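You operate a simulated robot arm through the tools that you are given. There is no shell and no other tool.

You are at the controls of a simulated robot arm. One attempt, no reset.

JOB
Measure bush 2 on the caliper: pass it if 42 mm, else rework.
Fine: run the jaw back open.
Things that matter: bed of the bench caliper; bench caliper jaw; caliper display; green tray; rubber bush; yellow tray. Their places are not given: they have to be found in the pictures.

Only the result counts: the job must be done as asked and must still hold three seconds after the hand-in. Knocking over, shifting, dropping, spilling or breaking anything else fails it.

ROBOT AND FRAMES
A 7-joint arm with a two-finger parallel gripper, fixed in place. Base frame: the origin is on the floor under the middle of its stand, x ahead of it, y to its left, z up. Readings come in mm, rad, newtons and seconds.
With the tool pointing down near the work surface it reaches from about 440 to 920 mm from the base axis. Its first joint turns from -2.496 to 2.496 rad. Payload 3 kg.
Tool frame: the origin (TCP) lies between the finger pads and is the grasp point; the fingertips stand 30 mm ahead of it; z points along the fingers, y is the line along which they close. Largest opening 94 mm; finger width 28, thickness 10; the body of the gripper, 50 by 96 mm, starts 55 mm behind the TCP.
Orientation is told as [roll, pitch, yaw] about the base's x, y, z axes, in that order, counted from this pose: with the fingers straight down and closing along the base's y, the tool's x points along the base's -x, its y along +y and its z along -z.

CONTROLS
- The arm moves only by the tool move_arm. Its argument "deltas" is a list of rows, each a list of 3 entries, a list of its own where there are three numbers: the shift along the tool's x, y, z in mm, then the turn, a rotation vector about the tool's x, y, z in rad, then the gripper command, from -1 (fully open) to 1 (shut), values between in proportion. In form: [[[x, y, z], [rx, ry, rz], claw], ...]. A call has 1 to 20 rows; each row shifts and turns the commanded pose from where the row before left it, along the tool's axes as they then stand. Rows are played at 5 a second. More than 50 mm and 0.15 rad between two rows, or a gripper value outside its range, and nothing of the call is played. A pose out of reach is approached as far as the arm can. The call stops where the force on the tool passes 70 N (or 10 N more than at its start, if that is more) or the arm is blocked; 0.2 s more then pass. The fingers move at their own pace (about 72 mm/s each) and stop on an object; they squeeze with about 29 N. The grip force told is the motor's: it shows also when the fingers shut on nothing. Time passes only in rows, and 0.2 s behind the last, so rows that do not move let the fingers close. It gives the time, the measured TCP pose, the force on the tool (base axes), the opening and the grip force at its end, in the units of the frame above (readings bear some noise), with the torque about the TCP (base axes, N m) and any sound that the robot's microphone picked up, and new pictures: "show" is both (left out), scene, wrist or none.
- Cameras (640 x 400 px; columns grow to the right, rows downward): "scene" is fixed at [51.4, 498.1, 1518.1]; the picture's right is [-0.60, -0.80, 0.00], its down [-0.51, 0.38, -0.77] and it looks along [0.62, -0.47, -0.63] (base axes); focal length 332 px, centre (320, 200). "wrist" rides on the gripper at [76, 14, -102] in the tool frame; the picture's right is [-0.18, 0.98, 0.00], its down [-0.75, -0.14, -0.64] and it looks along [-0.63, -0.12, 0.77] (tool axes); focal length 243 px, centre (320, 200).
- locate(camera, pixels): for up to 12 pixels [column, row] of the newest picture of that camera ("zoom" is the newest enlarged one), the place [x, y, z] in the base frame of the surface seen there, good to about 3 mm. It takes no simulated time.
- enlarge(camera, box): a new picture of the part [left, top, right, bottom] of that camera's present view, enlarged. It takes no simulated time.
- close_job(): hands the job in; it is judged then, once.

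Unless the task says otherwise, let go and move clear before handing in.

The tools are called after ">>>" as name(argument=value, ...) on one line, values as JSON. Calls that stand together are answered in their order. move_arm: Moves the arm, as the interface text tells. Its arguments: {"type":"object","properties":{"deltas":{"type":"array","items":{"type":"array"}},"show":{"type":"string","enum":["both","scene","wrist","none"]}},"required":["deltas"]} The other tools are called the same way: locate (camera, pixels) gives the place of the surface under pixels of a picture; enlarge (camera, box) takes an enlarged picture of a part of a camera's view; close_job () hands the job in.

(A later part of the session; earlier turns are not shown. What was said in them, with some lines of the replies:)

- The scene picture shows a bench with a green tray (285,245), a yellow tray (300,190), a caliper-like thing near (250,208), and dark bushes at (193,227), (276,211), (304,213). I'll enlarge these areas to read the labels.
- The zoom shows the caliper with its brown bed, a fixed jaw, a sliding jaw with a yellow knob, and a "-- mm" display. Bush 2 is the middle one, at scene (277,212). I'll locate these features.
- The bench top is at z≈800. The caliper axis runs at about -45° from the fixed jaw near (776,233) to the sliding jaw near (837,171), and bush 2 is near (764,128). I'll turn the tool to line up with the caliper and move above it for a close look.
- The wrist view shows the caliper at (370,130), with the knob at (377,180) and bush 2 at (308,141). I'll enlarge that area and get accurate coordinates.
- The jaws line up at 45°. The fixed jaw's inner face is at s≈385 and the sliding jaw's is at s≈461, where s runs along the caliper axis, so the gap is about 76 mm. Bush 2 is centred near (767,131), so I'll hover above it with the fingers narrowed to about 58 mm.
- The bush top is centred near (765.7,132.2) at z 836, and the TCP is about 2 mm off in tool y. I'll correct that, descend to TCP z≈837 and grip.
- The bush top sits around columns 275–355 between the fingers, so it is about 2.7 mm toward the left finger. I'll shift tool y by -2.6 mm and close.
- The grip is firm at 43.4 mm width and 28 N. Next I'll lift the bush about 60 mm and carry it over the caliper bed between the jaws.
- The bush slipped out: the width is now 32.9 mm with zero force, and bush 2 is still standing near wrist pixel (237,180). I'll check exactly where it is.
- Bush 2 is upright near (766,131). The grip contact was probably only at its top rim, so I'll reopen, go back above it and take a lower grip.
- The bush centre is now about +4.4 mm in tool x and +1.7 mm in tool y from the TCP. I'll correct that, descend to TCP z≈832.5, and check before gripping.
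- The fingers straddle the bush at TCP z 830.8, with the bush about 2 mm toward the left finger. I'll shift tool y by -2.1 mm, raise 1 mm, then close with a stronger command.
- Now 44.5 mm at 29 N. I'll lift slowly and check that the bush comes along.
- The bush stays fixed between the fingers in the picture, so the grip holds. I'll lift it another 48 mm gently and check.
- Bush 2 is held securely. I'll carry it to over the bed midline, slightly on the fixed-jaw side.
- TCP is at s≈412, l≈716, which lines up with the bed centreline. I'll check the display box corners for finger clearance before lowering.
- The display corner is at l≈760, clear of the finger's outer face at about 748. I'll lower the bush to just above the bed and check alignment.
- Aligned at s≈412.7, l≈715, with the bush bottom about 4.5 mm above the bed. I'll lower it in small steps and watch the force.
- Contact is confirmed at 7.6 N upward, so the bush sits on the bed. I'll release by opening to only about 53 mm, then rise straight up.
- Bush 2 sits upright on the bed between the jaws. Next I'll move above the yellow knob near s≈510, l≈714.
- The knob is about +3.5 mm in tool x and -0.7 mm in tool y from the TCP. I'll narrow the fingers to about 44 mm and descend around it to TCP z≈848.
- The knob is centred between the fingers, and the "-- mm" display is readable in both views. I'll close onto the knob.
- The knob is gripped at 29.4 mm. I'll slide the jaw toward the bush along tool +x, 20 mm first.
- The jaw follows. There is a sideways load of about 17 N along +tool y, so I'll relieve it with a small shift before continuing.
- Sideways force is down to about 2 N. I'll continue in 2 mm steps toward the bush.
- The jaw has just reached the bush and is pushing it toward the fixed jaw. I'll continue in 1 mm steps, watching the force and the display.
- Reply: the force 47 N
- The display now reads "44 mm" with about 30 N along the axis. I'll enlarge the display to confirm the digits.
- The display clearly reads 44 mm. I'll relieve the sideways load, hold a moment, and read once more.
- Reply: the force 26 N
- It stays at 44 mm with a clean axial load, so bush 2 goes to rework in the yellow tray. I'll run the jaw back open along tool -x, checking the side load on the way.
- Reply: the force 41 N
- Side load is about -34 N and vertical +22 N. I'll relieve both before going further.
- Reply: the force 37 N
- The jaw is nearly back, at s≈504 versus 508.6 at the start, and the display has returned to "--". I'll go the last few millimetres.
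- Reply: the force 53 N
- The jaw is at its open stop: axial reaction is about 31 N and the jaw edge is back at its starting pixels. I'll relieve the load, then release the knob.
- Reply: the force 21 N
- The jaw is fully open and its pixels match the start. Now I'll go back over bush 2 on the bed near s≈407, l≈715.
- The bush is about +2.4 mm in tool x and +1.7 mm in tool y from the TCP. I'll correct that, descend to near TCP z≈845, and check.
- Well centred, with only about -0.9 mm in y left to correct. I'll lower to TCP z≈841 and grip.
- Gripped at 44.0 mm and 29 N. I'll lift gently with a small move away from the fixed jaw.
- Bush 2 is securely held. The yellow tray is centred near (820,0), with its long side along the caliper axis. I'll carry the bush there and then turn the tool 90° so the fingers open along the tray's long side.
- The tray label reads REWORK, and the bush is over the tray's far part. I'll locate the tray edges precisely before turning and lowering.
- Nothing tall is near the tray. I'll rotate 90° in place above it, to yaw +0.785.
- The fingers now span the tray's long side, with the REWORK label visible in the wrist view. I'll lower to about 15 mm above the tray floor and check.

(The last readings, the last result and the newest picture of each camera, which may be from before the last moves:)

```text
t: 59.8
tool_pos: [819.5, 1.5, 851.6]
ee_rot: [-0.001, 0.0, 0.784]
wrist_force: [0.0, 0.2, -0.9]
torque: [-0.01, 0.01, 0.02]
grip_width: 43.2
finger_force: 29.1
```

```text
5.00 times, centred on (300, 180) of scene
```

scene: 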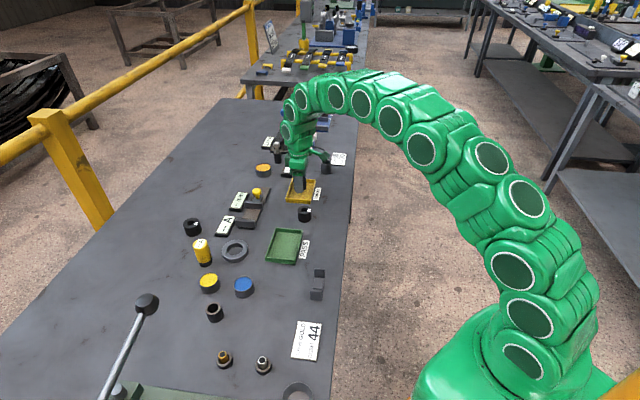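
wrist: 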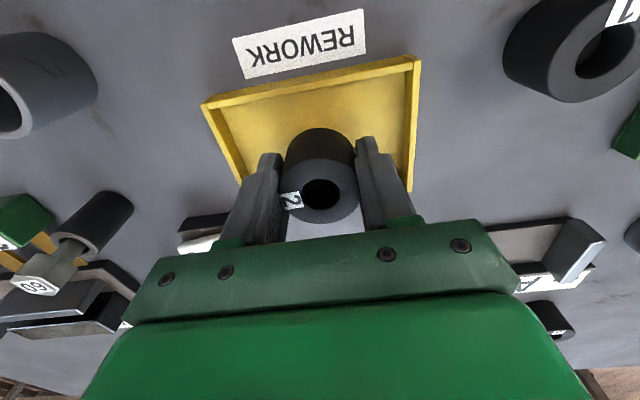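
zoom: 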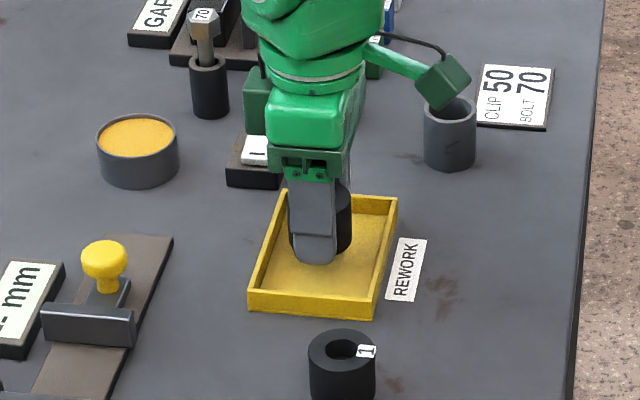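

Centred over the tray with the bush bottom about 16 mm above its floor. I'll lower slowly to contact.

>>> move_arm(deltas=[[[0, 0, 5], [0, 0, 0], 0.8], [[0, 0, 4], [0, 0, 0], 0.8], [[0, 0, 2.5], [0, 0, 0], 0.8], [[0, 0, 1.5], [0, 0, 0], 0.8], [[0, 0, 0], [0, 0, 0], 0.8]], show="none")

```text
t: 61.0
tool_pos: [820.3, -0.3, 838.2]
ee_rot: [0.001, 0.001, 0.784]
wrist_force: [1.0, 0.4, -0.4]
torque: [0.02, -0.01, -0.03]
grip_width: 43.4
finger_force: 28.8
```

>>> move_arm(deltas=[[[0, 0, 1], [0, 0, 0], 0.8], [[0, 0, 0.8], [0, 0, 0], 0.8], [[0, 0, 0.6], [0, 0, 0], 0.8], [[0, 0, 0], [0, 0, 0], 0.8]], show="none")

```text
t: 62.0
tool_pos: [821.1, 0.1, 836.3]
ee_rot: [0.0, -0.001, 0.786]
wrist_force: [0.2, -0.4, -0.4]
torque: [-0.01, 0.0, -0.02]
grip_width: 43.3
finger_force: 28.5
```

>>> move_arm(deltas=[[[0, 0, 0.7], [0, 0, 0], 0.8], [[0, 0, 0.6], [0, 0, 0], 0.8], [[0, 0, 0.5], [0, 0, 0], 0.8], [[0, 0, 0], [0, 0, 0], 0.8]], show="wrist")

```text
t: 63.0
tool_pos: [821.2, -0.6, 834.4]
ee_rot: [-0.001, -0.001, 0.785]
wrist_force: [-0.6, -3.1, 8.4]
torque: [-0.2, 0.09, 0.07]
grip_width: 43.1
finger_force: 29.1
```

wrist: 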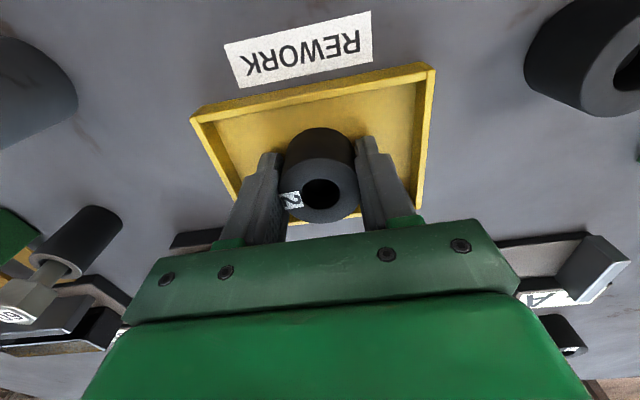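

Contact at 8.4 N, and the bush is inside the tray with the walls visible all round it. I'll release gently and rise.

>>> move_arm(deltas=[[[0, 0, 0], [0, 0, 0], -0.02], [[0, 0, 0], [0, 0, 0], -0.15], [[0, 0, 0], [0, 0, 0], -0.15], [[0, 0, -5], [0, 0, 0], -0.15], [[0, 0, -15], [0, 0, 0], -0.15], [[0, 0, -25], [0, 0, 0], -0.15], [[0, 0, -30], [0, 0, 0], -0.15], [[0, 0, -40], [0, 0, 0], -0.15], [[0, 0, -40], [0, 0, 0], -0.15]], show="both")

>>> enlarge(camera="wrist", box=[200, 40, 440, 220])

>>> enlarge(camera="scene", box=[190, 150, 350, 260])

```text
t: 65.0
tool_pos: [821.1, 3.1, 990.6]
ee_rot: [0.001, 0.0, 0.785]
wrist_force: [-0.2, 0.3, 0.3]
torque: [0.0, -0.01, 0.02]
grip_width: 53.8
finger_force: 0.0
```

scene: 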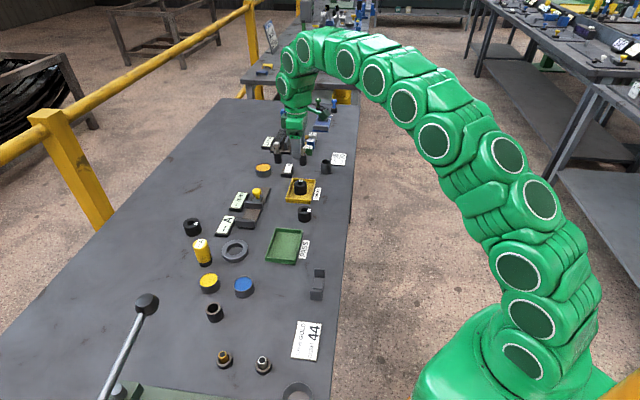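
wrist: 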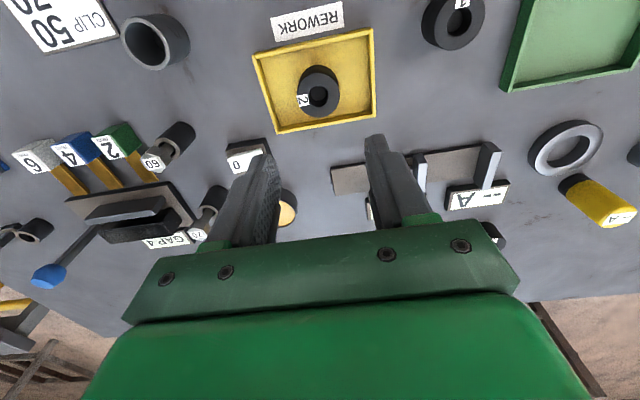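

```text
2.22 times, centred on (320, 130) of wrist
```

zoom: 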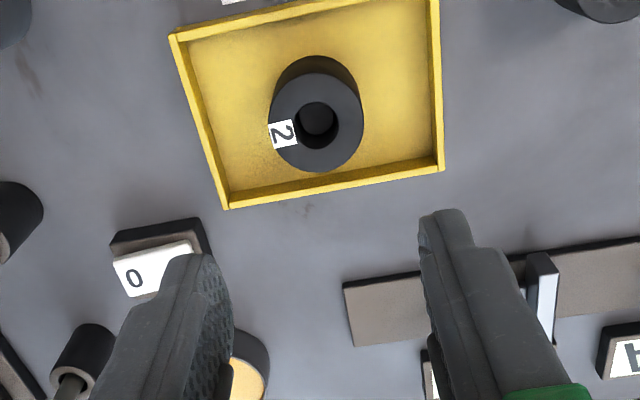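

```text
3.64 times, centred on (270, 205) of scene
```

zoom: 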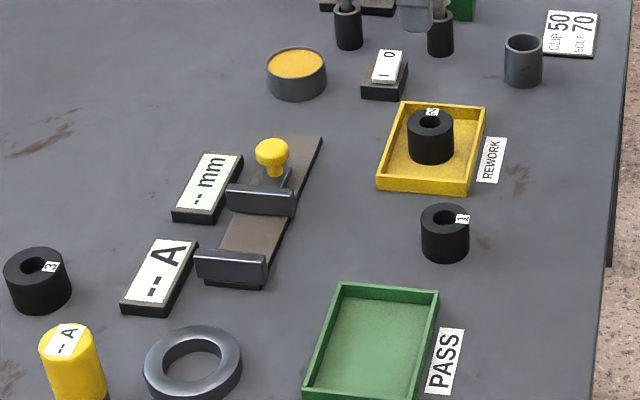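

Bush 2 stands upright in the yellow REWORK tray after reading 44 mm. The caliper jaw is back at its open stop, the gripper is well clear, and everything else looks undisturbed, so I'm handing in.

>>> close_job()

```text
The job is handed in.
```

Bush 2 measured 44 mm on the caliper, not 42, so I put it in the yellow REWORK tray. The reading held steady when I checked it a second time.

- **Caliper:** I ran the jaw back to its open stop, and the display went back to "--".
- **Bush 2:** My first grip slipped during the lift. The bush stayed upright and moved about 3 mm on the bench, and a lower grip then held. It now stands upright inside the tray.
- **Everything else:** Nothing else looks moved in the final pictures, and the gripper was open and well clear when I handed in.
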